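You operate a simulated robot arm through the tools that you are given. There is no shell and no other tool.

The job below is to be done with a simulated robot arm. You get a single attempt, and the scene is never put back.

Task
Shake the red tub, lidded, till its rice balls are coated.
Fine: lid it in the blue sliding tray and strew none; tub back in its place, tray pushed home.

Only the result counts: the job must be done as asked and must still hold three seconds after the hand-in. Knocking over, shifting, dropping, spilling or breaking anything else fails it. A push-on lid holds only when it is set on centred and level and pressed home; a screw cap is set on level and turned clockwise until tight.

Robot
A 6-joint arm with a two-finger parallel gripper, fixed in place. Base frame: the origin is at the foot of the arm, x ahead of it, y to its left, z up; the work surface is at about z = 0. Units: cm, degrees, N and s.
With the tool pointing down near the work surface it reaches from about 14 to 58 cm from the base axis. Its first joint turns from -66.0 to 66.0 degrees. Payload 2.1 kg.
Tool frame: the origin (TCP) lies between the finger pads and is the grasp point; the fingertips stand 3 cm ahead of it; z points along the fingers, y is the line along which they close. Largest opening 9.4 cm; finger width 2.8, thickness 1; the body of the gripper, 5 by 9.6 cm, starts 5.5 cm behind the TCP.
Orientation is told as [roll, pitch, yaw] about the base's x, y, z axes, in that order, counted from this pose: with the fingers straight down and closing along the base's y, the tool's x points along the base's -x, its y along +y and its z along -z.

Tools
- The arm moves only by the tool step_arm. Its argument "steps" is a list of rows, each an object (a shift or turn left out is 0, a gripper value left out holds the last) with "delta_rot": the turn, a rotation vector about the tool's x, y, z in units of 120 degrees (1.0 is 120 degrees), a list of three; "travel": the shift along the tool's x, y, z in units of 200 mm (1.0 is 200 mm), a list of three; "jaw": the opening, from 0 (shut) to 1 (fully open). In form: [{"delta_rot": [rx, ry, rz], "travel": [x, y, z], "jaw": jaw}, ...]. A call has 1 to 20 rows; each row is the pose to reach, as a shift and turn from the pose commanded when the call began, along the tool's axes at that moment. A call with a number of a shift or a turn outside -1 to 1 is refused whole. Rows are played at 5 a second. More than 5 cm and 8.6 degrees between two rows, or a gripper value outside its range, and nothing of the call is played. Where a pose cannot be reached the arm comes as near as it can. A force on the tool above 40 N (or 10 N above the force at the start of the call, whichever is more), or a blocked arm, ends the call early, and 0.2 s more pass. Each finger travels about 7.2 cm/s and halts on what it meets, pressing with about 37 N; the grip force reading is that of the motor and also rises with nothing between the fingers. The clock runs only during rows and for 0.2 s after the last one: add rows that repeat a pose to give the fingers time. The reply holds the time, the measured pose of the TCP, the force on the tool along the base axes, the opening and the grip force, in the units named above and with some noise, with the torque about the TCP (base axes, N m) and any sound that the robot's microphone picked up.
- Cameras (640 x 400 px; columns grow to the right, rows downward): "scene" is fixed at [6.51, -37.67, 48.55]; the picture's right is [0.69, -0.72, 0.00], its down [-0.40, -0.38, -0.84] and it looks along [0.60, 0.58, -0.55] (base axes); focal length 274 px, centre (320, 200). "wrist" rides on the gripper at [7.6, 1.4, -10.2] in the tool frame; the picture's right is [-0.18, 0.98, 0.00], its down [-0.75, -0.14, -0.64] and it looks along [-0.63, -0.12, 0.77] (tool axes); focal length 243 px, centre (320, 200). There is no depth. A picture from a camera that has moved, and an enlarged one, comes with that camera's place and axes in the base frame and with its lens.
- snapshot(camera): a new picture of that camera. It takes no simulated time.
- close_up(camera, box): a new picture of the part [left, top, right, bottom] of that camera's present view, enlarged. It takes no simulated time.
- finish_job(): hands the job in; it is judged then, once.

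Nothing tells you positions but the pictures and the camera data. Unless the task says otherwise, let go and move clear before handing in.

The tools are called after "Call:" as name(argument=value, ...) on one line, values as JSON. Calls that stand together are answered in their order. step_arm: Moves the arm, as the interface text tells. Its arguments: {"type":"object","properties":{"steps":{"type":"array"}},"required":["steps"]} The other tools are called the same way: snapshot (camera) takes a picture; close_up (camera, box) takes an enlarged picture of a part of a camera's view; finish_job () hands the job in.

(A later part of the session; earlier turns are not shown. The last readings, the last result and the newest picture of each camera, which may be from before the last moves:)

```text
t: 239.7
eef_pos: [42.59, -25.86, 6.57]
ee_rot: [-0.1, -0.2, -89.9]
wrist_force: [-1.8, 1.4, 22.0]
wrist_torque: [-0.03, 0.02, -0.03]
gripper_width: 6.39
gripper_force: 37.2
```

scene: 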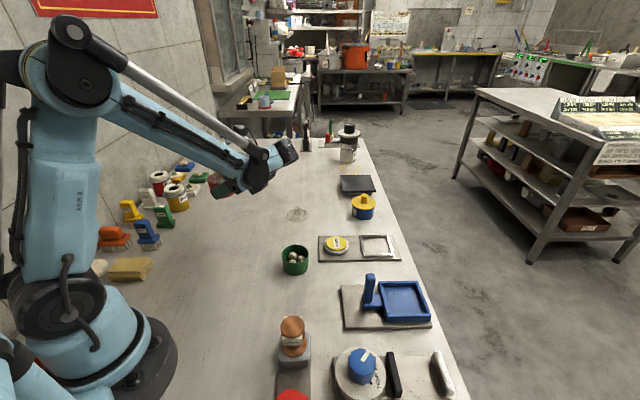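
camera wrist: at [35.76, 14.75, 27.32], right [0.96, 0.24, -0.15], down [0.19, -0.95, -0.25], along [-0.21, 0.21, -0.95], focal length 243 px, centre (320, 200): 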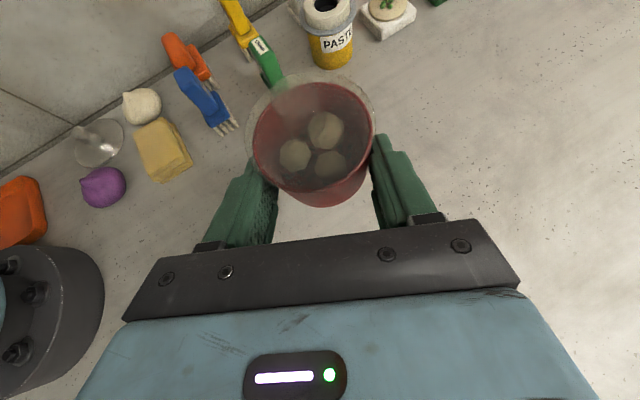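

Touchdown. I'll open and rise.

Call:
step_arm(steps=[{"travel": [0, 0, -0.004]}, {"travel": [0, 0, -0.004], "jaw": 0.75}, {"travel": [0, 0, -0.004], "jaw": 0.9}, {"travel": [0, 0, -0.004], "jaw": 0.9}, {"travel": [0, 0, -0.12]}, {"travel": [0, 0, -0.25]}, {"travel": [0, 0, -0.355]}, {"travel": [0, 0, -0.355]}])

Call:
close_up(camera="wrist", box=[240, 50, 400, 190])

Call:
close_up(camera="scene", box=[370, 250, 450, 330])

```text
t: 241.5
eef_pos: [42.53, -25.85, 13.71]
ee_rot: [-0.2, -0.1, -90.0]
wrist_force: [0.1, -0.8, -0.3]
wrist_torque: [0.04, -0.01, -0.01]
gripper_width: 8.44
gripper_force: 0.1
```

```text
2.86 times, centred on (320, 120) of wrist
camera zoom: at [43.95, -18.23, 24.01], right [0.98, -0.18, 0.0], down [-0.14, -0.75, 0.64], along [-0.12, -0.63, -0.77], focal length 693 px, centre (320, 429)
```

zoom: 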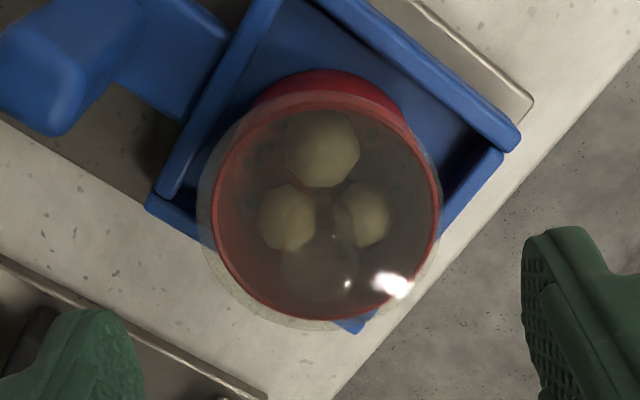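

```text
5.00 times, centred on (410, 290) of scene
camera zoom: at [6.51, -37.67, 48.55], right [0.69, -0.72, 0.0], down [-0.4, -0.38, -0.84], along [0.6, 0.58, -0.55], focal length 1370 px, centre (-130, -250)
```

zoom: 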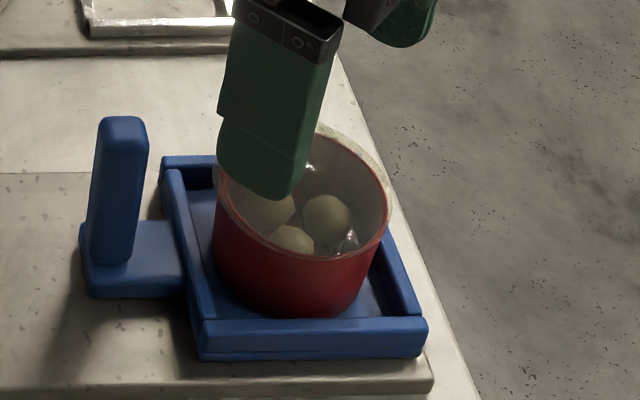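

The tub is back in the tray with its lid on. With the hand off, I can compare the red tub's balls directly with the untouched green tub's balls.

Call:
close_up(camera="scene", box=[388, 272, 432, 304])

Call:
close_up(camera="scene", box=[274, 238, 318, 270])

Call:
close_up(camera="wrist", box=[290, 80, 360, 145])

```text
12.50 times, centred on (410, 288) of scene
camera zoom: at [6.51, -37.67, 48.55], right [0.69, -0.72, 0.0], down [-0.4, -0.38, -0.84], along [0.6, 0.58, -0.55], focal length 3424 px, centre (-805, -900)
```

zoom: 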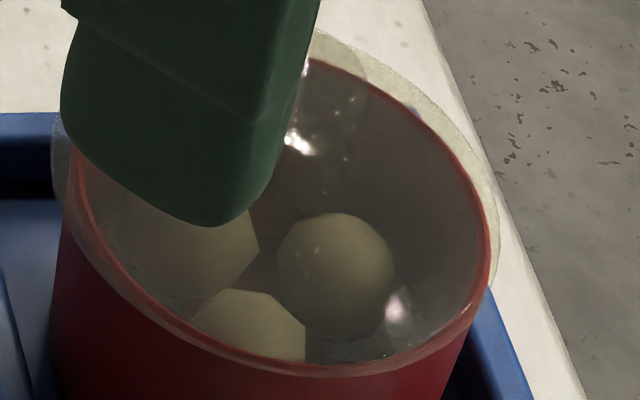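

```text
12.50 times, centred on (296, 254) of scene
camera zoom: at [6.51, -37.67, 48.55], right [0.69, -0.72, 0.0], down [-0.4, -0.38, -0.84], along [0.6, 0.58, -0.55], focal length 3424 px, centre (620, -475)
```

zoom: 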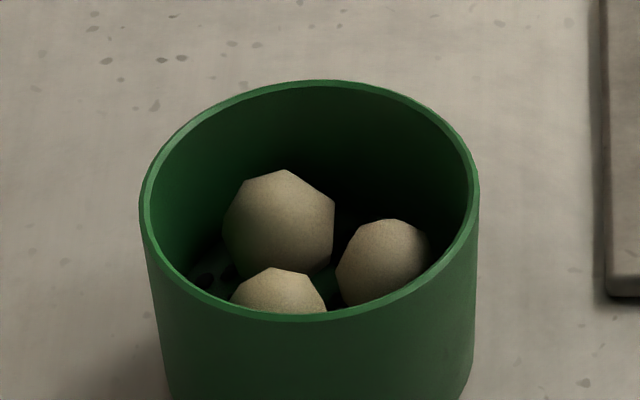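

```text
6.15 times, centred on (325, 112) of wrist
camera zoom: at [43.95, -18.23, 24.01], right [0.98, -0.18, 0.0], down [-0.14, -0.75, 0.64], along [-0.12, -0.63, -0.77], focal length 1493 px, centre (289, 738)
```

zoom: 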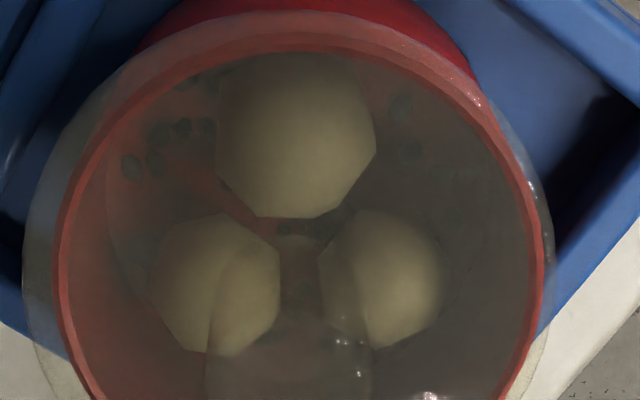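

The red tub's balls still look uncoated, and its seeds are still on the floor. The lid re-snapped off-centre and outside the tray during my side-grip slip, so that lidding may not count as proper. I'll take the lid off cleanly and lid it again, centred, in the tray. First I'll move the tub to the open table by the knob.

Call:
step_arm(steps=[{"travel": [0.0085, 0, 0.07]}, {"travel": [0.0085, 0, 0.14]}, {"travel": [0.0085, 0, 0.205]}, {"travel": [0.0085, 0, 0.205]}, {"travel": [0.0085, 0, 0.205], "jaw": 0.5}, {"travel": [0.0085, 0, 0.205], "jaw": 0.3}, {"travel": [0.0085, 0, 0.205], "jaw": 0.1}, {"travel": [0.0085, 0, 0.205], "jaw": 0.1}, {"travel": [0.0085, 0, 0.205], "jaw": 0.1}])

Call:
step_arm(steps=[{"travel": [0, 0, -0.02]}, {"travel": [0, 0, -0.06]}, {"travel": [0, 0, -0.15]}, {"travel": [0, 0, -0.28]}, {"travel": [0, 0, -0.4]}, {"travel": [0, 0, -0.48]}, {"travel": [0, 0, -0.52]}, {"travel": [0, 0, -0.52]}])

Call:
close_up(camera="wrist", box=[220, 60, 420, 220])

```text
t: 243.5
eef_pos: [42.58, -25.68, 9.52]
ee_rot: [-0.1, -0.1, -90.0]
wrist_force: [0.8, -0.7, -0.9]
wrist_torque: [0.01, 0.0, -0.01]
gripper_width: 1.65
gripper_force: 37.3
```

```text
t: 245.3
eef_pos: [42.59, -25.69, 19.94]
ee_rot: [-0.1, -0.1, -90.0]
wrist_force: [0.1, 0.5, -1.4]
wrist_torque: [-0.02, -0.01, -0.04]
gripper_width: 1.68
gripper_force: 37.3
```

```text
2.50 times, centred on (320, 140) of wrist
camera zoom: at [43.95, -18.05, 30.22], right [0.98, -0.18, 0.0], down [-0.14, -0.75, 0.64], along [-0.12, -0.63, -0.77], focal length 606 px, centre (320, 350)
```

zoom: 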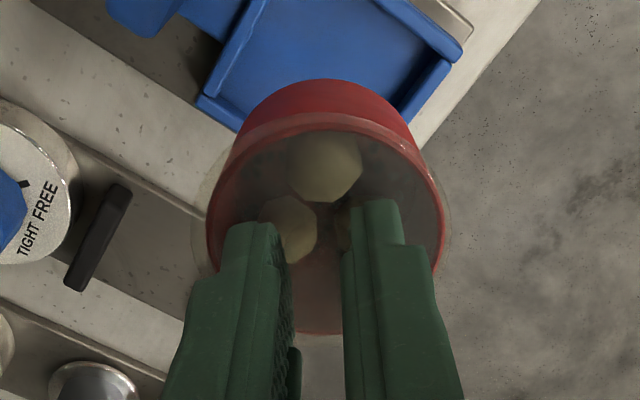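

Call:
step_arm(steps=[{"travel": [0.06, -0.014, 0]}, {"travel": [0.18, -0.042, 0]}, {"travel": [0.33, -0.077, 0]}, {"travel": [0.49, -0.114, 0]}, {"travel": [0.65, -0.151, 0]}, {"travel": [0.768, -0.179, 0]}])

Call:
step_arm(steps=[{"travel": [0.14, -0.032, 0]}, {"travel": [0.29, -0.067, 0]}, {"travel": [0.45, -0.104, 0]}, {"travel": [0.61, -0.141, 0]}, {"travel": [0.768, -0.179, 0]}])

Call:
step_arm(steps=[{"travel": [0.15, -0.035, 0]}, {"travel": [0.31, -0.072, 0]}, {"travel": [0.47, -0.109, 0]}, {"travel": [0.62, -0.144, 0]}, {"travel": [0.73, -0.17, 0]}, {"travel": [0.768, -0.179, 0]}, {"travel": [0.768, -0.179, 0]}])

Call:
step_arm(steps=[{"travel": [0, 0, 0.1]}, {"travel": [0, 0, 0.23]}, {"travel": [0, 0, 0.36]}, {"travel": [0, 0, 0.48]}, {"travel": [0, 0, 0.55]}, {"travel": [0, 0, 0.58]}, {"travel": [0, 0, 0.585]}, {"travel": [0, 0, 0.585]}])

```text
t: 246.7
eef_pos: [38.97, -10.23, 19.68]
ee_rot: [-0.1, 0.0, -90.0]
wrist_force: [-0.2, 0.8, -1.1]
wrist_torque: [0.02, 0.03, 0.01]
gripper_width: 1.65
gripper_force: 37.4
```

```text
t: 247.9
eef_pos: [35.39, 5.06, 19.77]
ee_rot: [-0.1, 0.0, -90.0]
wrist_force: [-0.1, 0.2, -1.4]
wrist_torque: [0.03, 0.0, -0.02]
gripper_width: 1.68
gripper_force: 37.5
```

```text
t: 249.5
eef_pos: [31.81, 20.31, 19.79]
ee_rot: [0.0, 0.0, -90.0]
wrist_force: [0.8, 0.2, -1.4]
wrist_torque: [0.02, 0.02, -0.02]
gripper_width: 1.67
gripper_force: 37.4
```

```text
t: 251.3
eef_pos: [31.94, 20.31, 8.11]
ee_rot: [-0.1, -0.1, -90.0]
wrist_force: [0.5, 0.9, -1.2]
wrist_torque: [0.0, -0.03, 0.0]
gripper_width: 1.66
gripper_force: 37.2
```

Call:
step_arm(steps=[{"travel": [0, 0, 0.006]}, {"travel": [0, 0, 0.012]}, {"travel": [0, 0, 0.012]}])

Call:
step_arm(steps=[{"travel": [0, 0, 0.003]}, {"travel": [0, 0, 0.006]}, {"travel": [0, 0, 0.006]}])

```text
t: 252.1
eef_pos: [31.88, 20.29, 7.9]
ee_rot: [-0.1, -0.1, -90.0]
wrist_force: [-0.7, 0.1, -1.1]
wrist_torque: [0.01, -0.02, 0.03]
gripper_width: 1.68
gripper_force: 37.0
```

```text
t: 252.9
eef_pos: [31.75, 20.3, 7.92]
ee_rot: [-0.1, 0.0, -90.0]
wrist_force: [-0.6, -0.7, 8.3]
wrist_torque: [-0.08, 0.02, 0.03]
gripper_width: 1.67
gripper_force: 37.8
```

Call:
step_arm(steps=[{"jaw": 0.25}, {"jaw": 0.45}, {"jaw": 0.45}, {"jaw": 0.45, "travel": [0, 0, -0.12]}, {"jaw": 0.45, "travel": [0, 0, -0.28]}, {"jaw": 0.6, "travel": [0, 0, -0.38]}, {"jaw": 0.85, "travel": [-0.1, 0.038, -0.385]}, {"jaw": 0.85, "travel": [-0.25, 0.095, -0.3875]}, {"jaw": 0.85, "travel": [-0.38, 0.145, -0.3875]}, {"jaw": 0.85, "travel": [-0.429, 0.165, -0.3875]}, {"jaw": 0.85, "travel": [-0.429, 0.165, -0.3875]}])

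Call:
step_arm(steps=[{"delta_rot": [0, 0, -0.06]}, {"delta_rot": [0, 0, -0.12]}, {"delta_rot": [0, 0, -0.1667]}, {"delta_rot": [0, 0, -0.1667]}])

Call:
step_arm(steps=[{"delta_rot": [0, 0.065, 0]}, {"delta_rot": [0, 0.13, 0]}, {"delta_rot": [0, 0.195, 0]}, {"delta_rot": [0, 0.26, 0]}, {"delta_rot": [0, 0.325, 0]}, {"delta_rot": [0, 0.39, 0]}, {"delta_rot": [0, 0.461, 0]}, {"delta_rot": [0, 0.461, 0]}])

Call:
close_up(camera="wrist", box=[260, 90, 390, 200])

Call:
close_up(camera="scene", box=[212, 204, 258, 240])

```text
t: 255.3
eef_pos: [35.2, 11.68, 15.49]
ee_rot: [-0.1, -0.1, -90.0]
wrist_force: [-0.1, -0.6, -0.2]
wrist_torque: [0.01, 0.02, 0.01]
gripper_width: 7.96
gripper_force: 0.0
```

```text
t: 256.3
eef_pos: [35.17, 11.73, 15.58]
ee_rot: [-0.1, 0.0, -69.9]
wrist_force: [0.0, 0.0, 0.1]
wrist_torque: [-0.04, 0.03, -0.03]
gripper_width: 7.99
gripper_force: 0.1
```

```text
t: 258.1
eef_pos: [35.17, 11.8, 15.47]
ee_rot: [-0.3, 55.5, -70.1]
wrist_force: [0.0, 0.1, 0.2]
wrist_torque: [-0.01, 0.0, -0.02]
gripper_width: 8.0
gripper_force: 0.0
```

```text
3.64 times, centred on (325, 145) of wrist
camera zoom: at [37.85, 8.44, 27.72], right [0.96, 0.24, -0.15], down [0.19, -0.95, -0.26], along [-0.21, 0.22, -0.95], focal length 882 px, centre (302, 400)
```

zoom: 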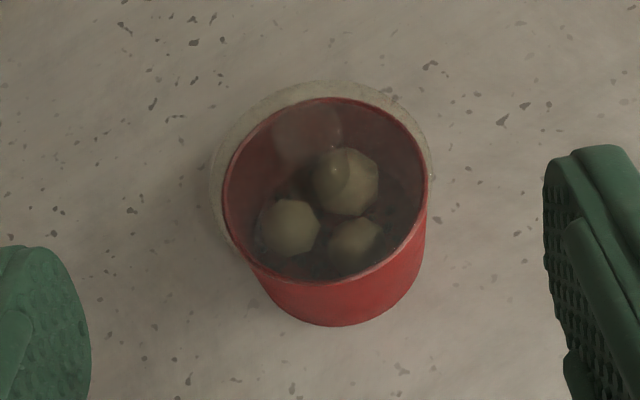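

```text
11.11 times, centred on (235, 222) of scene
camera zoom: at [6.51, -37.67, 48.55], right [0.69, -0.72, 0.0], down [-0.4, -0.38, -0.84], along [0.6, 0.58, -0.55], focal length 3044 px, centre (1264, -44)
```

zoom: 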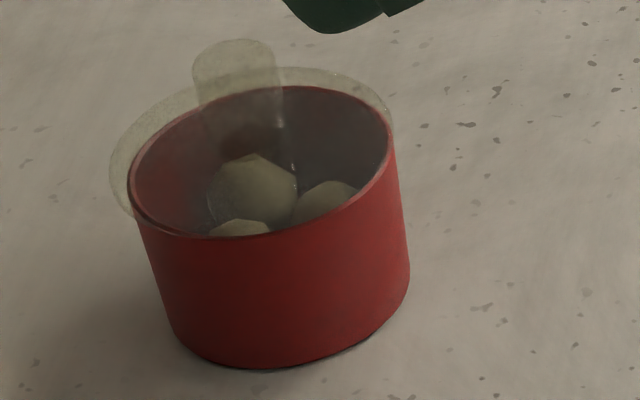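

Next I'll walk the lid loose with small pinches from the side, each a couple of millimetres further forward than the slip before, listening for it to let go.

Call:
step_arm(steps=[{"travel": [-0.11, -0.003, 0.06]}, {"travel": [-0.21, -0.005, 0.13]}, {"travel": [-0.28, -0.007, 0.22]}, {"travel": [-0.303, -0.0075, 0.31]}, {"travel": [-0.303, -0.0075, 0.41]}, {"travel": [-0.303, -0.0075, 0.51]}, {"travel": [-0.303, -0.0075, 0.59]}, {"travel": [-0.303, -0.0075, 0.64]}, {"travel": [-0.303, -0.0075, 0.64]}])

Call:
close_up(camera="wrist", box=[220, 80, 420, 240])

```text
t: 260.1
eef_pos: [32.47, 18.24, 3.29]
ee_rot: [-0.2, 55.2, -70.0]
wrist_force: [-0.3, 1.2, -0.1]
wrist_torque: [-0.05, 0.02, 0.02]
gripper_width: 8.0
gripper_force: 0.1
```

```text
2.50 times, centred on (320, 160) of wrist
camera zoom: at [35.2, 15.06, 15.49], right [0.96, 0.24, -0.15], down [0.19, -0.95, -0.25], along [-0.21, 0.21, -0.96], focal length 606 px, centre (320, 300)
```

zoom: 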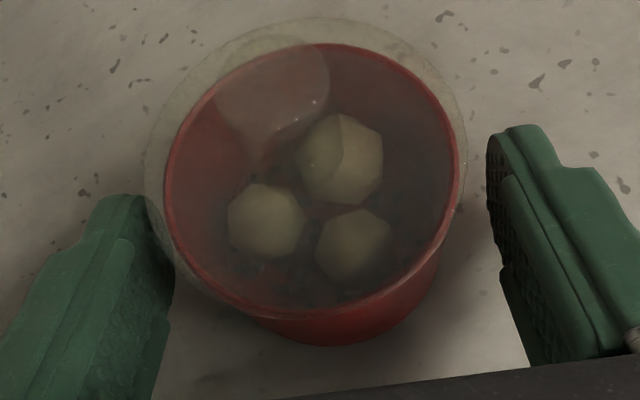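

Call:
step_arm(steps=[{"travel": [0.0034, 0, 0.0275]}, {"travel": [0.0034, 0, 0.0275]}, {"travel": [0.0034, 0, 0.0275], "jaw": 0.75}, {"travel": [0.0034, 0, 0.0275], "jaw": 0.68}, {"travel": [0.0034, 0, 0.0275], "jaw": 0.6}, {"travel": [0.0034, 0, 0.0275], "jaw": 0.5}, {"travel": [0.0034, 0, 0.0275], "jaw": 0.5}, {"travel": [0.0034, 0, 0.0275], "jaw": 0.5}])

Call:
close_up(camera="wrist", box=[220, 80, 420, 240])

```text
t: 261.9
eef_pos: [32.32, 18.81, 3.06]
ee_rot: [-0.2, 55.3, -70.1]
wrist_force: [-0.2, 0.5, 0.8]
wrist_torque: [0.01, 0.0, -0.02]
gripper_width: 6.25
gripper_force: 36.9
heard: snap
```

```text
2.50 times, centred on (320, 160) of wrist
camera zoom: at [35.05, 15.5, 15.24], right [0.96, 0.24, -0.15], down [0.19, -0.95, -0.25], along [-0.21, 0.21, -0.96], focal length 606 px, centre (320, 300)
```

zoom: 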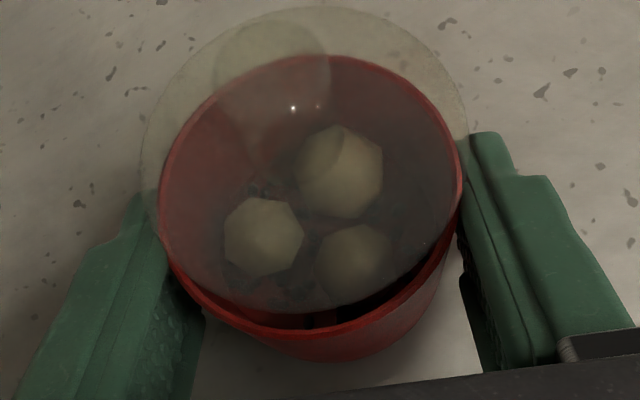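

The lid has slid clearly forward and let go; the near rim is now uncovered. I'll open gently and back away.

Call:
step_arm(steps=[{"jaw": 0.68}, {"jaw": 0.75}, {"jaw": 0.85}, {"jaw": 0.85}, {"jaw": 0.85}])

Call:
close_up(camera="wrist", box=[220, 80, 420, 240])

Call:
close_up(camera="scene", box=[205, 195, 265, 240])

```text
t: 263.1
eef_pos: [32.38, 18.89, 3.11]
ee_rot: [-0.2, 55.4, -70.1]
wrist_force: [-0.1, 0.3, -0.3]
wrist_torque: [0.03, 0.0, -0.01]
gripper_width: 7.99
gripper_force: 0.2
```

```text
2.50 times, centred on (320, 160) of wrist
camera zoom: at [35.05, 15.5, 15.24], right [0.96, 0.24, -0.15], down [0.19, -0.95, -0.25], along [-0.21, 0.21, -0.96], focal length 606 px, centre (320, 300)
```

zoom: 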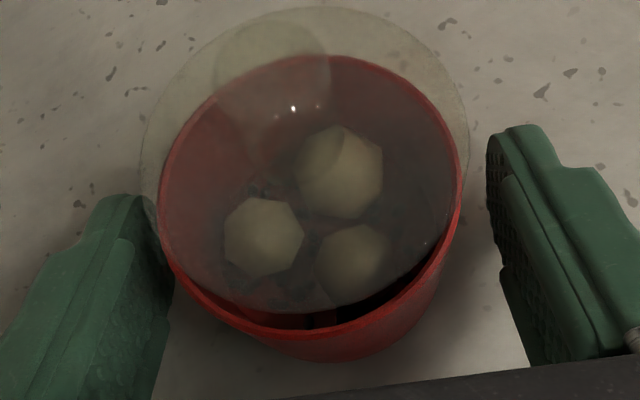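

```text
8.89 times, centred on (235, 218) of scene
camera zoom: at [6.51, -37.67, 48.55], right [0.69, -0.72, 0.0], down [-0.4, -0.38, -0.84], along [0.6, 0.58, -0.55], focal length 2435 px, centre (1076, 44)
```

zoom: 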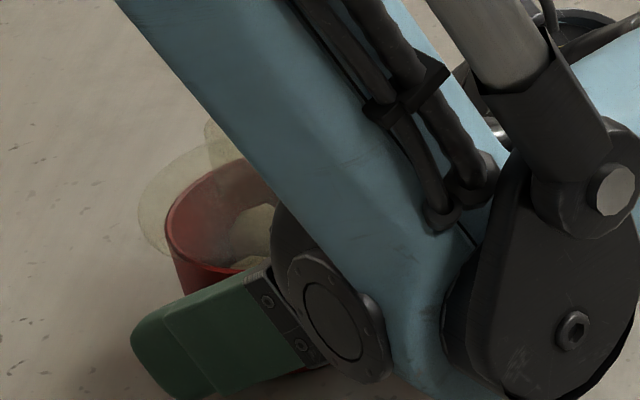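

It's loose now, with no re-snap on opening. I'll retreat along the finger line, rise, and bring the hand upright.

Call:
step_arm(steps=[{"travel": [0, 0, -0.08]}, {"travel": [0, 0, -0.22]}, {"travel": [0, 0, -0.38]}, {"travel": [0.05, 0, -0.5]}, {"travel": [0.15, 0, -0.58]}, {"travel": [0.27, 0, -0.66]}, {"travel": [0.3, 0, -0.67]}, {"travel": [0.3, 0, -0.67]}])

Call:
step_arm(steps=[{"delta_rot": [0, -0.065, 0]}, {"delta_rot": [0, -0.13, 0]}, {"delta_rot": [0, -0.195, 0]}, {"delta_rot": [0, -0.26, 0]}, {"delta_rot": [0, -0.325, 0]}, {"delta_rot": [0, -0.39, 0]}, {"delta_rot": [0, -0.4617, 0]}, {"delta_rot": [0, -0.4617, 0]}])

Call:
close_up(camera="scene", box=[205, 195, 265, 240])

```text
t: 264.9
eef_pos: [35.01, 11.72, 15.71]
ee_rot: [-0.2, 55.4, -70.0]
wrist_force: [0.3, -0.4, -0.2]
wrist_torque: [0.02, 0.0, -0.01]
gripper_width: 7.99
gripper_force: 0.0
```

```text
t: 266.7
eef_pos: [35.0, 11.69, 15.72]
ee_rot: [-0.1, -0.2, -70.1]
wrist_force: [-0.2, 0.1, -0.6]
wrist_torque: [-0.03, 0.0, -0.01]
gripper_width: 7.96
gripper_force: 0.0
```

```text
8.89 times, centred on (235, 218) of scene
camera zoom: at [6.51, -37.67, 48.55], right [0.69, -0.72, 0.0], down [-0.4, -0.38, -0.84], along [0.6, 0.58, -0.55], focal length 2435 px, centre (1076, 44)
```

zoom: 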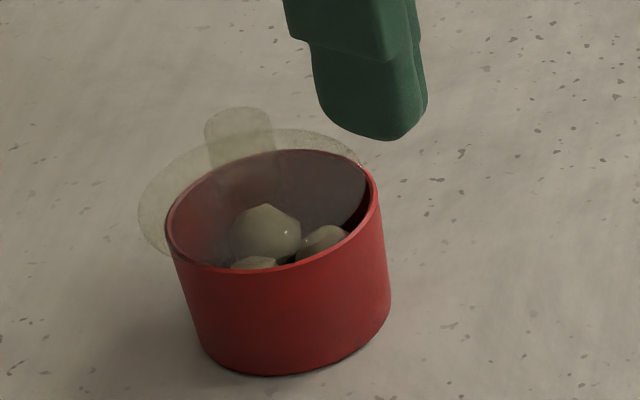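

Call:
step_arm(steps=[{"travel": [0.12, 0, 0], "delta_rot": [0, 0, 0.05]}, {"travel": [0.25, 0, 0], "delta_rot": [0, 0, 0.1]}, {"travel": [0.38, 0, 0.05], "delta_rot": [0, 0, 0.15]}, {"travel": [0.488, 0, 0.12], "delta_rot": [0, 0, 0.1667]}, {"travel": [0.488, 0, 0.12], "delta_rot": [0, 0, 0.1667]}])

Call:
close_up(camera="wrist", box=[240, 50, 400, 190])

```text
t: 267.9
eef_pos: [31.66, 20.85, 13.07]
ee_rot: [0.0, 0.0, -90.0]
wrist_force: [-1.3, 0.1, -0.1]
wrist_torque: [0.03, -0.01, 0.0]
gripper_width: 7.98
gripper_force: 0.0
```

```text
2.86 times, centred on (320, 120) of wrist
camera zoom: at [33.0, 28.52, 23.48], right [0.98, -0.18, 0.0], down [-0.14, -0.75, 0.64], along [-0.12, -0.63, -0.77], focal length 693 px, centre (320, 429)
```

zoom: 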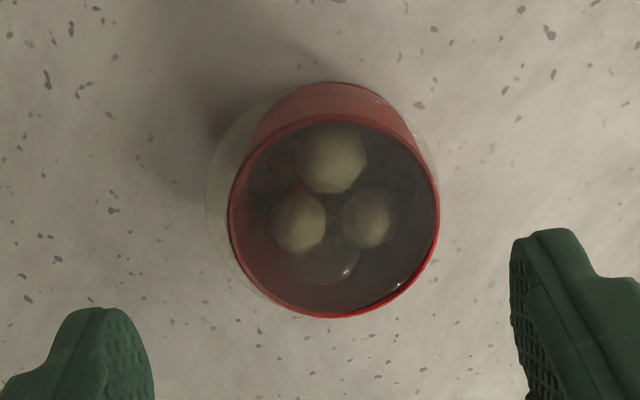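

Call:
step_arm(steps=[{"travel": [-0.003, 0.002, 0.08]}, {"travel": [-0.003, 0.002, 0.16]}, {"travel": [-0.003, 0.002, 0.23]}, {"travel": [-0.003, 0.002, 0.253]}, {"travel": [-0.003, 0.002, 0.253]}, {"travel": [-0.003, 0.002, 0.253], "jaw": 0.5}, {"travel": [-0.003, 0.002, 0.253], "jaw": 0.3}, {"travel": [-0.003, 0.002, 0.253], "jaw": 0.1}, {"travel": [-0.003, 0.002, 0.253], "jaw": 0.1}, {"travel": [-0.003, 0.002, 0.253], "jaw": 0.1}])

Call:
step_arm(steps=[{"travel": [0, 0, -0.01]}, {"travel": [0, 0, -0.03]}, {"travel": [0, 0, -0.06]}, {"travel": [0, 0, -0.06]}])

Call:
close_up(camera="wrist", box=[220, 60, 420, 220])

Call:
close_up(camera="scene", box=[205, 195, 265, 240])

```text
t: 270.1
eef_pos: [31.7, 20.88, 8.13]
ee_rot: [0.0, -0.1, -90.0]
wrist_force: [0.7, -0.4, 2.1]
wrist_torque: [0.01, -0.07, 0.04]
gripper_width: 1.42
gripper_force: 37.4
```

```text
t: 271.1
eef_pos: [31.57, 20.72, 9.3]
ee_rot: [0.0, -0.1, -89.9]
wrist_force: [0.0, -0.3, 0.1]
wrist_torque: [0.02, 0.02, -0.02]
gripper_width: 1.4
gripper_force: 37.1
```

```text
2.50 times, centred on (320, 140) of wrist
camera zoom: at [33.06, 28.44, 19.66], right [0.98, -0.18, 0.0], down [-0.14, -0.75, 0.64], along [-0.12, -0.63, -0.77], focal length 606 px, centre (320, 350)
```

zoom: 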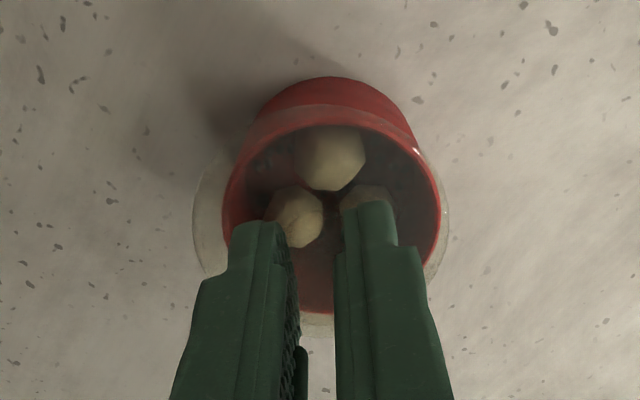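

```text
8.89 times, centred on (235, 218) of scene
camera zoom: at [6.51, -37.67, 48.55], right [0.69, -0.72, 0.0], down [-0.4, -0.38, -0.84], along [0.6, 0.58, -0.55], focal length 2435 px, centre (1076, 44)
```

zoom: 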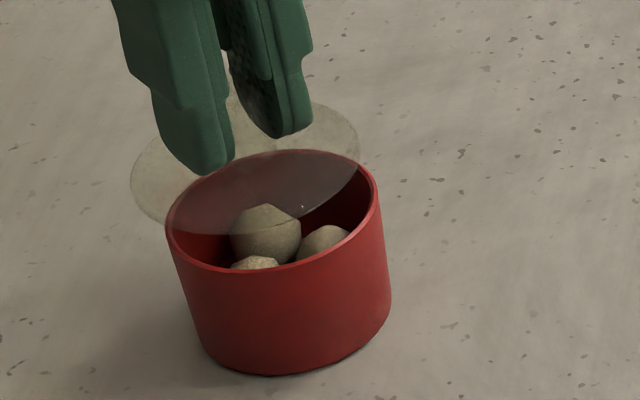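

The lid comes off by itself, and the balls inside are plainly still uncoated. I'll park the lid on its own original spot, then take the tub back to the tray.

Call:
step_arm(steps=[{"travel": [0, 0, -0.1]}, {"travel": [0, 0, -0.25]}, {"travel": [-0.12, 0.08, -0.25]}, {"travel": [-0.26, 0.175, -0.25]}, {"travel": [-0.4, 0.27, -0.25]}, {"travel": [-0.54, 0.365, -0.25]}, {"travel": [-0.68, 0.46, -0.25]}, {"travel": [-0.77, 0.5225, -0.25]}, {"travel": [-0.77, 0.5225, -0.15]}, {"travel": [-0.77, 0.5225, 0.0]}, {"travel": [-0.77, 0.5225, 0.14]}, {"travel": [-0.77, 0.5225, 0.23]}, {"travel": [-0.77, 0.5225, 0.245]}, {"travel": [-0.77, 0.5225, 0.245]}])

Call:
close_up(camera="wrist", box=[200, 60, 440, 240])

Call:
close_up(camera="scene", box=[205, 195, 265, 240])

```text
t: 274.1
eef_pos: [42.06, 5.35, 4.57]
ee_rot: [0.0, -0.1, -90.0]
wrist_force: [0.4, 0.1, -0.3]
wrist_torque: [0.01, 0.01, -0.01]
gripper_width: 1.67
gripper_force: 36.9
```

```text
2.22 times, centred on (320, 150) of wrist
camera zoom: at [43.5, 13.01, 14.75], right [0.98, -0.18, 0.0], down [-0.14, -0.75, 0.64], along [-0.12, -0.63, -0.77], focal length 539 px, centre (320, 311)
```

zoom: 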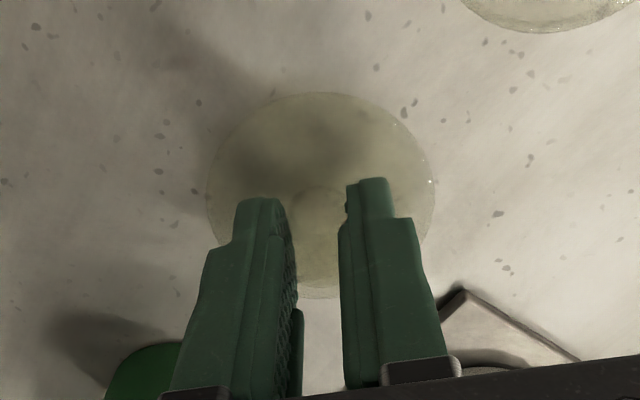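

```text
8.89 times, centred on (235, 218) of scene
camera zoom: at [6.51, -37.67, 48.55], right [0.69, -0.72, 0.0], down [-0.4, -0.38, -0.84], along [0.6, 0.58, -0.55], focal length 2435 px, centre (1076, 44)
```

zoom: 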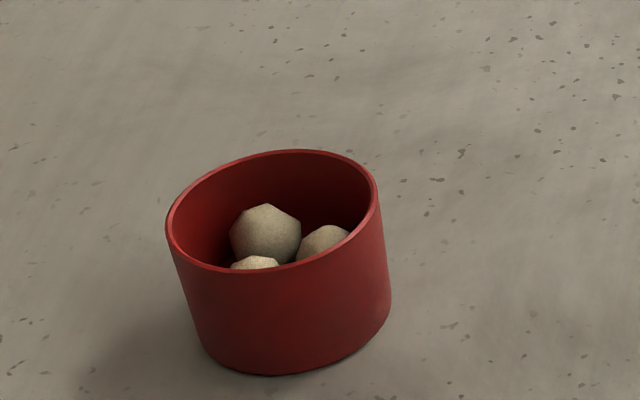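

Call:
step_arm(steps=[{"travel": [0, 0, 0.012]}, {"travel": [0, 0, 0.022]}, {"travel": [0, 0, 0.022]}])

Call:
step_arm(steps=[{"travel": [0, 0, 0.004]}, {"travel": [0, 0, 0.008]}, {"travel": [0, 0, 0.008]}])

```text
t: 274.9
eef_pos: [42.14, 5.34, 4.08]
ee_rot: [0.1, 0.0, -90.0]
wrist_force: [0.4, -0.7, -0.6]
wrist_torque: [0.02, -0.01, -0.01]
gripper_width: 1.69
gripper_force: 37.1
```

```text
t: 275.7
eef_pos: [42.21, 5.42, 3.9]
ee_rot: [0.0, -0.1, -90.0]
wrist_force: [-0.7, 0.2, 30.0]
wrist_torque: [0.0, -0.01, 0.03]
gripper_width: 1.67
gripper_force: 37.5
```

The lid is down. I'll release it and rise, then go back to the open tub.

Call:
step_arm(steps=[{"travel": [0, 0, -0.005]}, {"travel": [0, 0, -0.005], "jaw": 0.3}, {"travel": [0, 0, -0.005], "jaw": 0.5}, {"travel": [0, 0, -0.005], "jaw": 0.5}, {"travel": [0, 0, -0.15], "jaw": 0.5}, {"travel": [0, 0, -0.35], "jaw": 0.7}, {"travel": [0, 0, -0.55], "jaw": 0.95}, {"travel": [0.12, -0.08, -0.55], "jaw": 0.95}, {"travel": [0.26, -0.18, -0.55], "jaw": 0.95}, {"travel": [0.4, -0.28, -0.55], "jaw": 0.95}, {"travel": [0.54, -0.375, -0.55], "jaw": 0.95}, {"travel": [0.67, -0.465, -0.55], "jaw": 0.95}, {"travel": [0.74, -0.515, -0.5], "jaw": 0.95}, {"travel": [0.74, -0.515, -0.45], "jaw": 0.95}, {"travel": [0.74, -0.515, -0.45], "jaw": 0.95}])

Call:
close_up(camera="wrist", box=[240, 50, 400, 190])

Call:
snapshot(camera="scene")

```text
t: 278.9
eef_pos: [31.8, 20.16, 12.67]
ee_rot: [0.0, -0.1, -90.0]
wrist_force: [0.0, -0.7, 0.2]
wrist_torque: [-0.04, 0.01, -0.02]
gripper_width: 8.95
gripper_force: 0.0
```

```text
2.86 times, centred on (320, 120) of wrist
camera zoom: at [33.17, 27.86, 23.09], right [0.98, -0.18, 0.0], down [-0.14, -0.75, 0.64], along [-0.12, -0.63, -0.77], focal length 693 px, centre (320, 429)
```

zoom: 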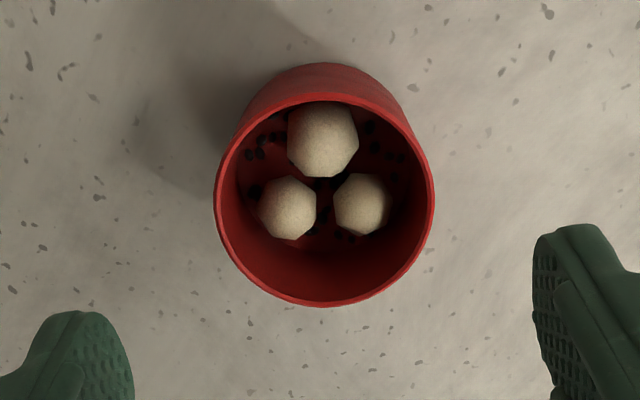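

```text
taken
```

scene: 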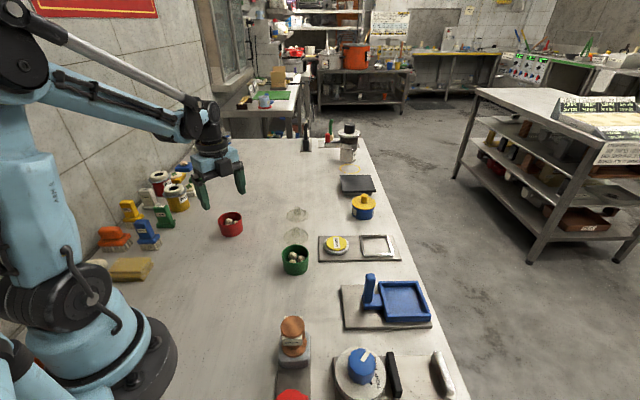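

The balls are clearly bare, with black seeds lying around them, so I'll know coating when I see it. Now I'll grip the open tub by its body from above and take it back to the tray.

Call:
step_arm(steps=[{"travel": [-0.0105, 0.008, 0.1]}, {"travel": [-0.0105, 0.008, 0.2]}, {"travel": [-0.0105, 0.008, 0.3]}, {"travel": [-0.0105, 0.008, 0.38]}, {"travel": [-0.0105, 0.008, 0.38]}, {"travel": [-0.0105, 0.008, 0.38], "jaw": 0.75}, {"travel": [-0.0105, 0.008, 0.38], "jaw": 0.6}, {"travel": [-0.0105, 0.008, 0.38], "jaw": 0.5}, {"travel": [-0.0105, 0.008, 0.38], "jaw": 0.5}, {"travel": [-0.0105, 0.008, 0.38], "jaw": 0.5}])

Call:
step_arm(steps=[{"travel": [0, 0, -0.05]}, {"travel": [0, 0, -0.15]}, {"travel": [0, 0, -0.28]}, {"travel": [0, 0, -0.41]}, {"travel": [0, 0, -0.53]}, {"travel": [0, 0, -0.6]}, {"travel": [0, 0, -0.6]}])

Call:
close_up(camera="wrist", box=[220, 60, 420, 240])

```text
t: 281.1
eef_pos: [32.07, 20.03, 5.11]
ee_rot: [0.0, -0.1, -90.0]
wrist_force: [0.5, 0.4, -0.7]
wrist_torque: [-0.02, -0.01, -0.01]
gripper_width: 5.94
gripper_force: 36.6
```

```text
t: 282.7
eef_pos: [31.98, 20.07, 17.2]
ee_rot: [-0.1, -0.1, -90.1]
wrist_force: [-0.4, -0.2, -1.8]
wrist_torque: [-0.03, 0.0, 0.0]
gripper_width: 5.94
gripper_force: 36.8
```

```text
2.22 times, centred on (320, 150) of wrist
camera zoom: at [33.35, 27.71, 27.52], right [0.98, -0.18, 0.0], down [-0.14, -0.75, 0.64], along [-0.12, -0.63, -0.77], focal length 539 px, centre (320, 311)
```

zoom: 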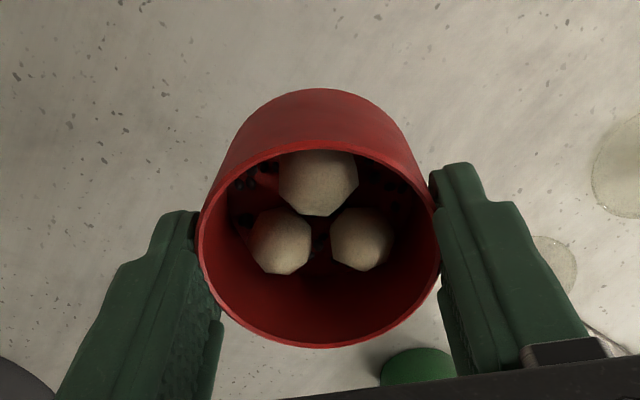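

It's held well. Now the carry to the tray, gently, since the tub is open.

Call:
step_arm(steps=[{"travel": [-0.04, 0.01, 0]}, {"travel": [-0.14, 0.033, 0]}, {"travel": [-0.28, 0.066, 0]}, {"travel": [-0.43, 0.101, 0]}, {"travel": [-0.58, 0.136, 0]}, {"travel": [-0.7, 0.165, 0]}, {"travel": [-0.764, 0.1795, 0]}])

Call:
step_arm(steps=[{"travel": [-0.06, 0.014, 0]}, {"travel": [-0.18, 0.042, 0]}, {"travel": [-0.33, 0.077, 0]}, {"travel": [-0.48, 0.113, 0]}, {"travel": [-0.63, 0.148, 0]}, {"travel": [-0.764, 0.1795, 0]}])

Call:
step_arm(steps=[{"travel": [-0.1, 0.024, 0]}, {"travel": [-0.23, 0.054, 0]}, {"travel": [-0.37, 0.087, 0]}, {"travel": [-0.51, 0.12, 0]}, {"travel": [-0.63, 0.148, 0]}, {"travel": [-0.72, 0.169, 0]}, {"travel": [-0.764, 0.1795, 0]}, {"travel": [-0.764, 0.1795, 0]}])

Call:
step_arm(steps=[{"travel": [0, 0, 0.06]}, {"travel": [0, 0, 0.16]}, {"travel": [0, 0, 0.27]}, {"travel": [0, 0, 0.36]}, {"travel": [0, 0, 0.4]}, {"travel": [0, 0, 0.41]}, {"travel": [0, 0, 0.41]}])

Call:
close_up(camera="wrist", box=[220, 40, 420, 220])

Call:
close_up(camera="scene", box=[370, 250, 450, 330])

```text
t: 284.3
eef_pos: [35.62, 4.77, 17.22]
ee_rot: [0.0, -0.2, -90.1]
wrist_force: [-0.8, -0.6, -1.3]
wrist_torque: [-0.03, -0.01, 0.02]
gripper_width: 5.95
gripper_force: 37.0
```

```text
t: 285.7
eef_pos: [39.11, -10.59, 17.34]
ee_rot: [0.1, 0.0, -89.9]
wrist_force: [0.0, -0.5, -1.2]
wrist_torque: [-0.01, -0.01, 0.0]
gripper_width: 5.95
gripper_force: 36.6
```

```text
t: 287.5
eef_pos: [42.79, -25.8, 17.27]
ee_rot: [0.0, -0.1, -90.0]
wrist_force: [-0.3, 0.1, -0.5]
wrist_torque: [0.05, -0.03, 0.0]
gripper_width: 5.93
gripper_force: 36.8
```

```text
t: 289.1
eef_pos: [42.84, -25.87, 9.13]
ee_rot: [-0.1, -0.1, -90.0]
wrist_force: [0.1, -0.5, -0.9]
wrist_torque: [-0.04, -0.02, 0.02]
gripper_width: 5.91
gripper_force: 36.8
```

```text
2.22 times, centred on (320, 130) of wrist
camera zoom: at [44.17, -18.22, 19.39], right [0.98, -0.18, 0.0], down [-0.14, -0.75, 0.64], along [-0.12, -0.63, -0.77], focal length 539 px, centre (320, 356)
```

zoom: 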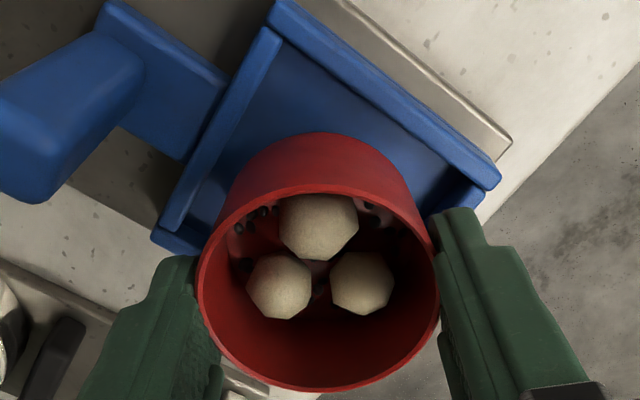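

```text
5.00 times, centred on (410, 290) of scene
camera zoom: at [6.51, -37.67, 48.55], right [0.69, -0.72, 0.0], down [-0.4, -0.38, -0.84], along [0.6, 0.58, -0.55], focal length 1370 px, centre (-130, -250)
```

zoom: 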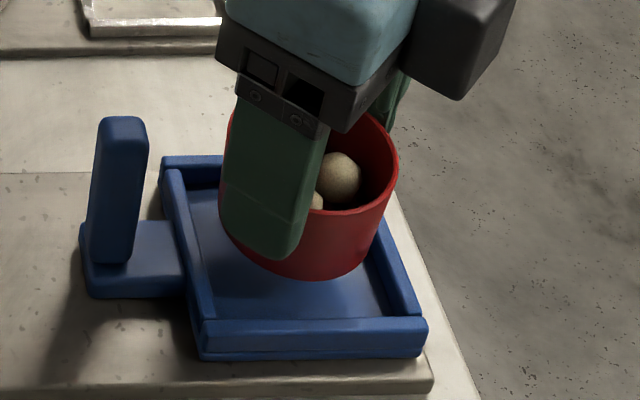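

Well aligned. I'll lower it into the tray.

Call:
step_arm(steps=[{"travel": [0, 0, 0.02]}, {"travel": [0, 0, 0.045]}, {"travel": [0, 0, 0.07]}, {"travel": [0, 0, 0.09]}, {"travel": [0, 0, 0.1]}, {"travel": [0, 0, 0.1]}])

Call:
step_arm(steps=[{"travel": [0, 0, 0.004]}, {"travel": [0, 0, 0.008]}, {"travel": [0, 0, 0.012]}, {"travel": [0, 0, 0.012]}])

```text
t: 290.5
eef_pos: [42.88, -25.84, 6.98]
ee_rot: [-0.1, -0.1, -89.9]
wrist_force: [-1.0, 0.3, -0.3]
wrist_torque: [0.0, -0.02, 0.01]
gripper_width: 5.94
gripper_force: 36.5
```

```text
t: 291.5
eef_pos: [42.8, -25.73, 6.91]
ee_rot: [-0.1, -0.2, -90.0]
wrist_force: [0.3, -0.5, -1.2]
wrist_torque: [0.01, -0.01, -0.02]
gripper_width: 5.92
gripper_force: 37.1
```

Call:
step_arm(steps=[{"travel": [0, 0, 0.004]}, {"travel": [0, 0, 0.008]}, {"travel": [0, 0, 0.008]}])

```text
t: 292.3
eef_pos: [42.78, -25.8, 6.81]
ee_rot: [0.1, -0.1, -90.1]
wrist_force: [-0.8, 0.0, 23.7]
wrist_torque: [0.12, -0.01, 0.0]
gripper_width: 5.91
gripper_force: 37.0
```

Seated. I'll release and rise, then fetch the lid from its spot.

Call:
step_arm(steps=[{"travel": [0, 0, -0.006]}, {"travel": [0, 0, -0.006], "jaw": 0.72}, {"travel": [0, 0, -0.006], "jaw": 0.85}, {"travel": [0, 0, -0.006], "jaw": 0.85}, {"travel": [0, 0, -0.15]}, {"travel": [0, 0, -0.3]}, {"travel": [0, 0, -0.35]}, {"travel": [0, 0, -0.35]}])

Call:
close_up(camera="wrist", box=[240, 50, 400, 190])

Call:
close_up(camera="scene", box=[370, 250, 450, 330])

```text
t: 294.1
eef_pos: [42.83, -25.91, 13.86]
ee_rot: [0.0, -0.1, -90.1]
wrist_force: [-0.1, -0.8, 0.6]
wrist_torque: [0.01, 0.01, 0.02]
gripper_width: 7.99
gripper_force: 0.1
```

```text
2.86 times, centred on (320, 120) of wrist
camera zoom: at [44.17, -18.16, 24.11], right [0.98, -0.18, 0.0], down [-0.14, -0.75, 0.64], along [-0.12, -0.63, -0.77], focal length 693 px, centre (320, 429)
```

zoom: 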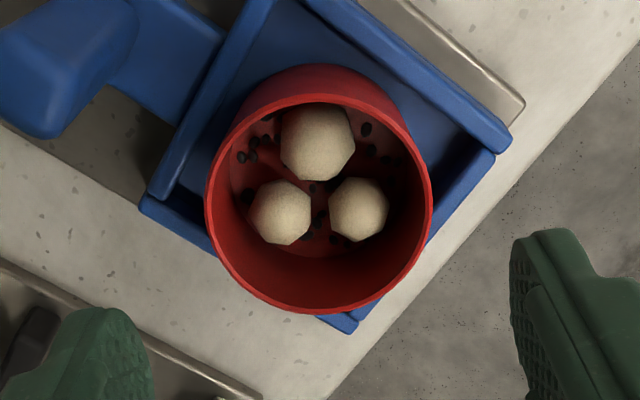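

```text
5.00 times, centred on (410, 290) of scene
camera zoom: at [6.51, -37.67, 48.55], right [0.69, -0.72, 0.0], down [-0.4, -0.38, -0.84], along [0.6, 0.58, -0.55], focal length 1370 px, centre (-130, -250)
```

zoom: 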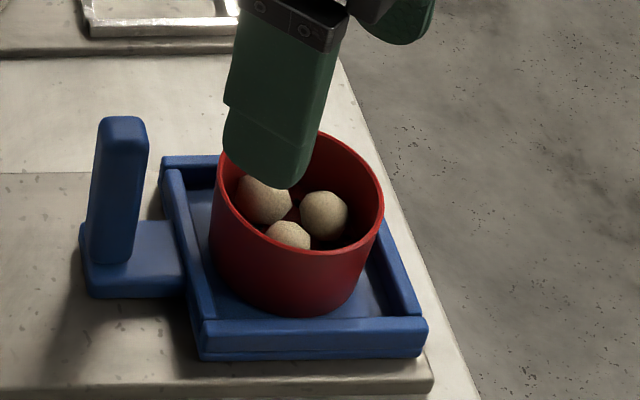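

The tub is centred in the tray at (42.80, -25.73). Now I'll fetch the lid.

Call:
step_arm(steps=[{"travel": [0, 0, -0.1]}, {"travel": [0.06, -0.001, -0.2]}, {"travel": [0.2, -0.004, -0.22]}, {"travel": [0.38, -0.008, -0.22]}, {"travel": [0.56, -0.012, -0.22]}, {"travel": [0.74, -0.016, -0.22]}, {"travel": [0.9, -0.02, -0.22]}])

Call:
step_arm(steps=[{"travel": [0.16, -0.003, 0]}, {"travel": [0.33, -0.006, 0.05]}, {"travel": [0.5, -0.01, 0.15]}, {"travel": [0.61, -0.012, 0.25]}, {"travel": [0.66, -0.013, 0.35]}, {"travel": [0.66, -0.013, 0.4]}, {"travel": [0.66, -0.013, 0.4]}])

Call:
close_up(camera="wrist", box=[260, 60, 380, 160])

```text
t: 295.7
eef_pos: [42.49, -7.69, 18.17]
ee_rot: [-0.1, -0.1, -90.0]
wrist_force: [-0.1, -0.8, -0.5]
wrist_torque: [0.04, 0.02, 0.01]
gripper_width: 8.03
gripper_force: 0.1
```

```text
t: 297.3
eef_pos: [42.09, 5.32, 10.09]
ee_rot: [0.0, -0.1, -89.9]
wrist_force: [-0.2, 0.5, 0.0]
wrist_torque: [0.0, 0.0, 0.01]
gripper_width: 7.99
gripper_force: 0.0
```

```text
4.00 times, centred on (320, 110) of wrist
camera zoom: at [43.48, 13.03, 20.36], right [0.98, -0.18, 0.0], down [-0.14, -0.75, 0.64], along [-0.12, -0.63, -0.77], focal length 970 px, centre (320, 560)
```

zoom: 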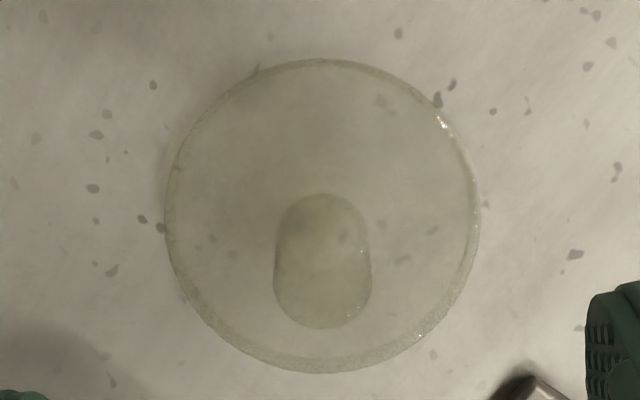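

Call:
step_arm(steps=[{"travel": [-0.0045, 0.005, 0.1]}, {"travel": [-0.0045, 0.005, 0.2]}, {"travel": [-0.0045, 0.005, 0.28]}, {"travel": [-0.0045, 0.005, 0.312]}, {"travel": [-0.0045, 0.005, 0.312]}, {"travel": [-0.0045, 0.005, 0.312], "jaw": 0.5}, {"travel": [-0.0045, 0.005, 0.312], "jaw": 0.3}, {"travel": [-0.0045, 0.005, 0.312], "jaw": 0.1}, {"travel": [-0.0045, 0.005, 0.312], "jaw": 0.1}, {"travel": [-0.0045, 0.005, 0.312], "jaw": 0.1}])

Call:
step_arm(steps=[{"travel": [0, 0, -0.04]}, {"travel": [0, 0, -0.14]}, {"travel": [0, 0, -0.28]}, {"travel": [0, 0, -0.42]}, {"travel": [-0.04, 0.001, -0.52]}, {"travel": [-0.14, 0.003, -0.55]}, {"travel": [-0.28, 0.006, -0.55]}, {"travel": [-0.42, 0.009, -0.55]}, {"travel": [-0.56, 0.012, -0.55]}, {"travel": [-0.7, 0.015, -0.55]}, {"travel": [-0.78, 0.016, -0.55]}])

Call:
step_arm(steps=[{"travel": [-0.14, 0.003, 0]}, {"travel": [-0.28, 0.006, 0]}, {"travel": [-0.42, 0.009, 0]}, {"travel": [-0.56, 0.012, 0]}, {"travel": [-0.68, 0.015, 0]}, {"travel": [-0.75, 0.016, 0]}, {"travel": [-0.773, 0.017, 0]}, {"travel": [-0.773, 0.017, 0.1]}, {"travel": [-0.773, 0.017, 0.1]}])

Call:
close_up(camera="wrist", box=[220, 60, 420, 220])

```text
t: 299.5
eef_pos: [42.2, 5.12, 3.75]
ee_rot: [0.0, -0.2, -90.0]
wrist_force: [-0.6, -0.1, 0.0]
wrist_torque: [0.0, 0.0, 0.02]
gripper_width: 1.66
gripper_force: 37.4
```

```text
t: 301.9
eef_pos: [42.55, -10.43, 14.94]
ee_rot: [0.0, -0.2, -89.9]
wrist_force: [-0.6, -0.5, 0.6]
wrist_torque: [-0.01, -0.01, 0.0]
gripper_width: 1.68
gripper_force: 37.2
```

```text
t: 303.9
eef_pos: [42.9, -25.78, 13.0]
ee_rot: [0.1, -0.1, -90.0]
wrist_force: [0.7, -0.2, 0.1]
wrist_torque: [0.01, -0.01, -0.01]
gripper_width: 1.65
gripper_force: 37.3
```

```text
2.50 times, centred on (320, 140) of wrist
camera zoom: at [44.26, -18.1, 23.24], right [0.98, -0.18, 0.0], down [-0.14, -0.75, 0.64], along [-0.12, -0.63, -0.77], focal length 606 px, centre (320, 350)
```

zoom: 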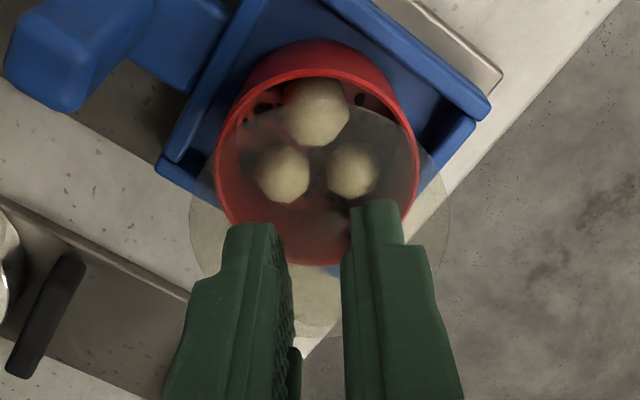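

Lid and tub line up within a fraction of a millimetre. I'll lower to just above the rim, then press.

Call:
step_arm(steps=[{"travel": [0, 0, 0.04]}, {"travel": [0, 0, 0.08]}, {"travel": [0, 0, 0.12]}, {"travel": [0, 0, 0.14]}, {"travel": [0, 0, 0.14]}])

Call:
close_up(camera="wrist", box=[220, 60, 420, 220])

Call:
close_up(camera="scene", box=[370, 250, 450, 330])

```text
t: 305.1
eef_pos: [42.91, -25.89, 9.97]
ee_rot: [0.0, -0.1, -90.0]
wrist_force: [-0.5, 0.0, -0.1]
wrist_torque: [0.03, 0.03, -0.02]
gripper_width: 1.69
gripper_force: 37.3
```

```text
2.50 times, centred on (320, 140) of wrist
camera zoom: at [44.26, -18.13, 20.41], right [0.98, -0.18, 0.0], down [-0.14, -0.75, 0.64], along [-0.12, -0.63, -0.77], focal length 606 px, centre (320, 350)
```

zoom: 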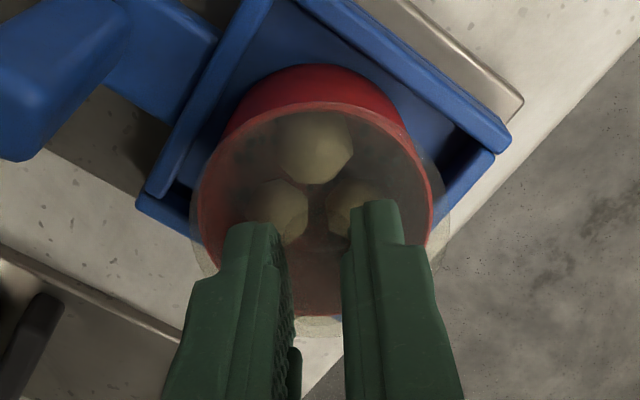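

```text
5.00 times, centred on (410, 290) of scene
camera zoom: at [6.51, -37.67, 48.55], right [0.69, -0.72, 0.0], down [-0.4, -0.38, -0.84], along [0.6, 0.58, -0.55], focal length 1370 px, centre (-130, -250)
```

zoom: 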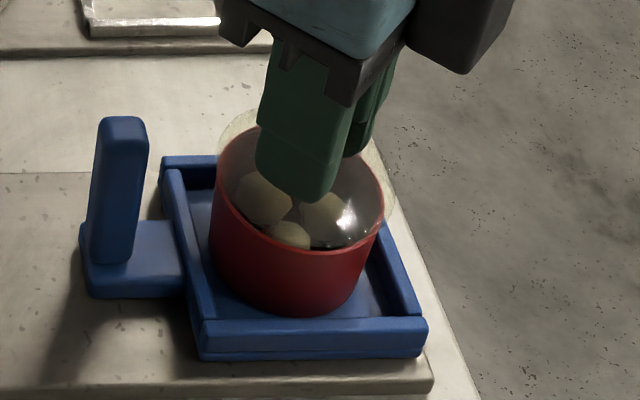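

Call:
step_arm(steps=[{"travel": [-0.001, -0.004, 0.004]}, {"travel": [-0.001, -0.004, 0.01]}, {"travel": [-0.001, -0.004, 0.01]}])

Call:
step_arm(steps=[{"travel": [0, 0, 0.004]}, {"travel": [0, 0, 0.008]}, {"travel": [0, 0, 0.008]}])

```text
t: 305.9
eef_pos: [42.75, -25.83, 9.93]
ee_rot: [0.0, -0.1, -90.0]
wrist_force: [0.1, 0.3, 0.3]
wrist_torque: [0.03, -0.02, -0.02]
gripper_width: 1.64
gripper_force: 37.0
```

```text
t: 306.7
eef_pos: [42.99, -25.8, 9.62]
ee_rot: [0.0, -0.1, -90.1]
wrist_force: [0.1, 0.0, -0.8]
wrist_torque: [-0.03, 0.0, 0.02]
gripper_width: 1.65
gripper_force: 36.9
```

Call:
step_arm(steps=[{"travel": [0, 0, 0.004]}, {"travel": [0, 0, 0.008]}, {"travel": [0, 0, 0.008]}])

```text
t: 307.5
eef_pos: [42.86, -25.68, 9.77]
ee_rot: [0.0, -0.1, -90.1]
wrist_force: [-2.2, 1.4, 36.3]
wrist_torque: [0.1, 0.03, 0.02]
gripper_width: 1.68
gripper_force: 37.3
heard: snap
```

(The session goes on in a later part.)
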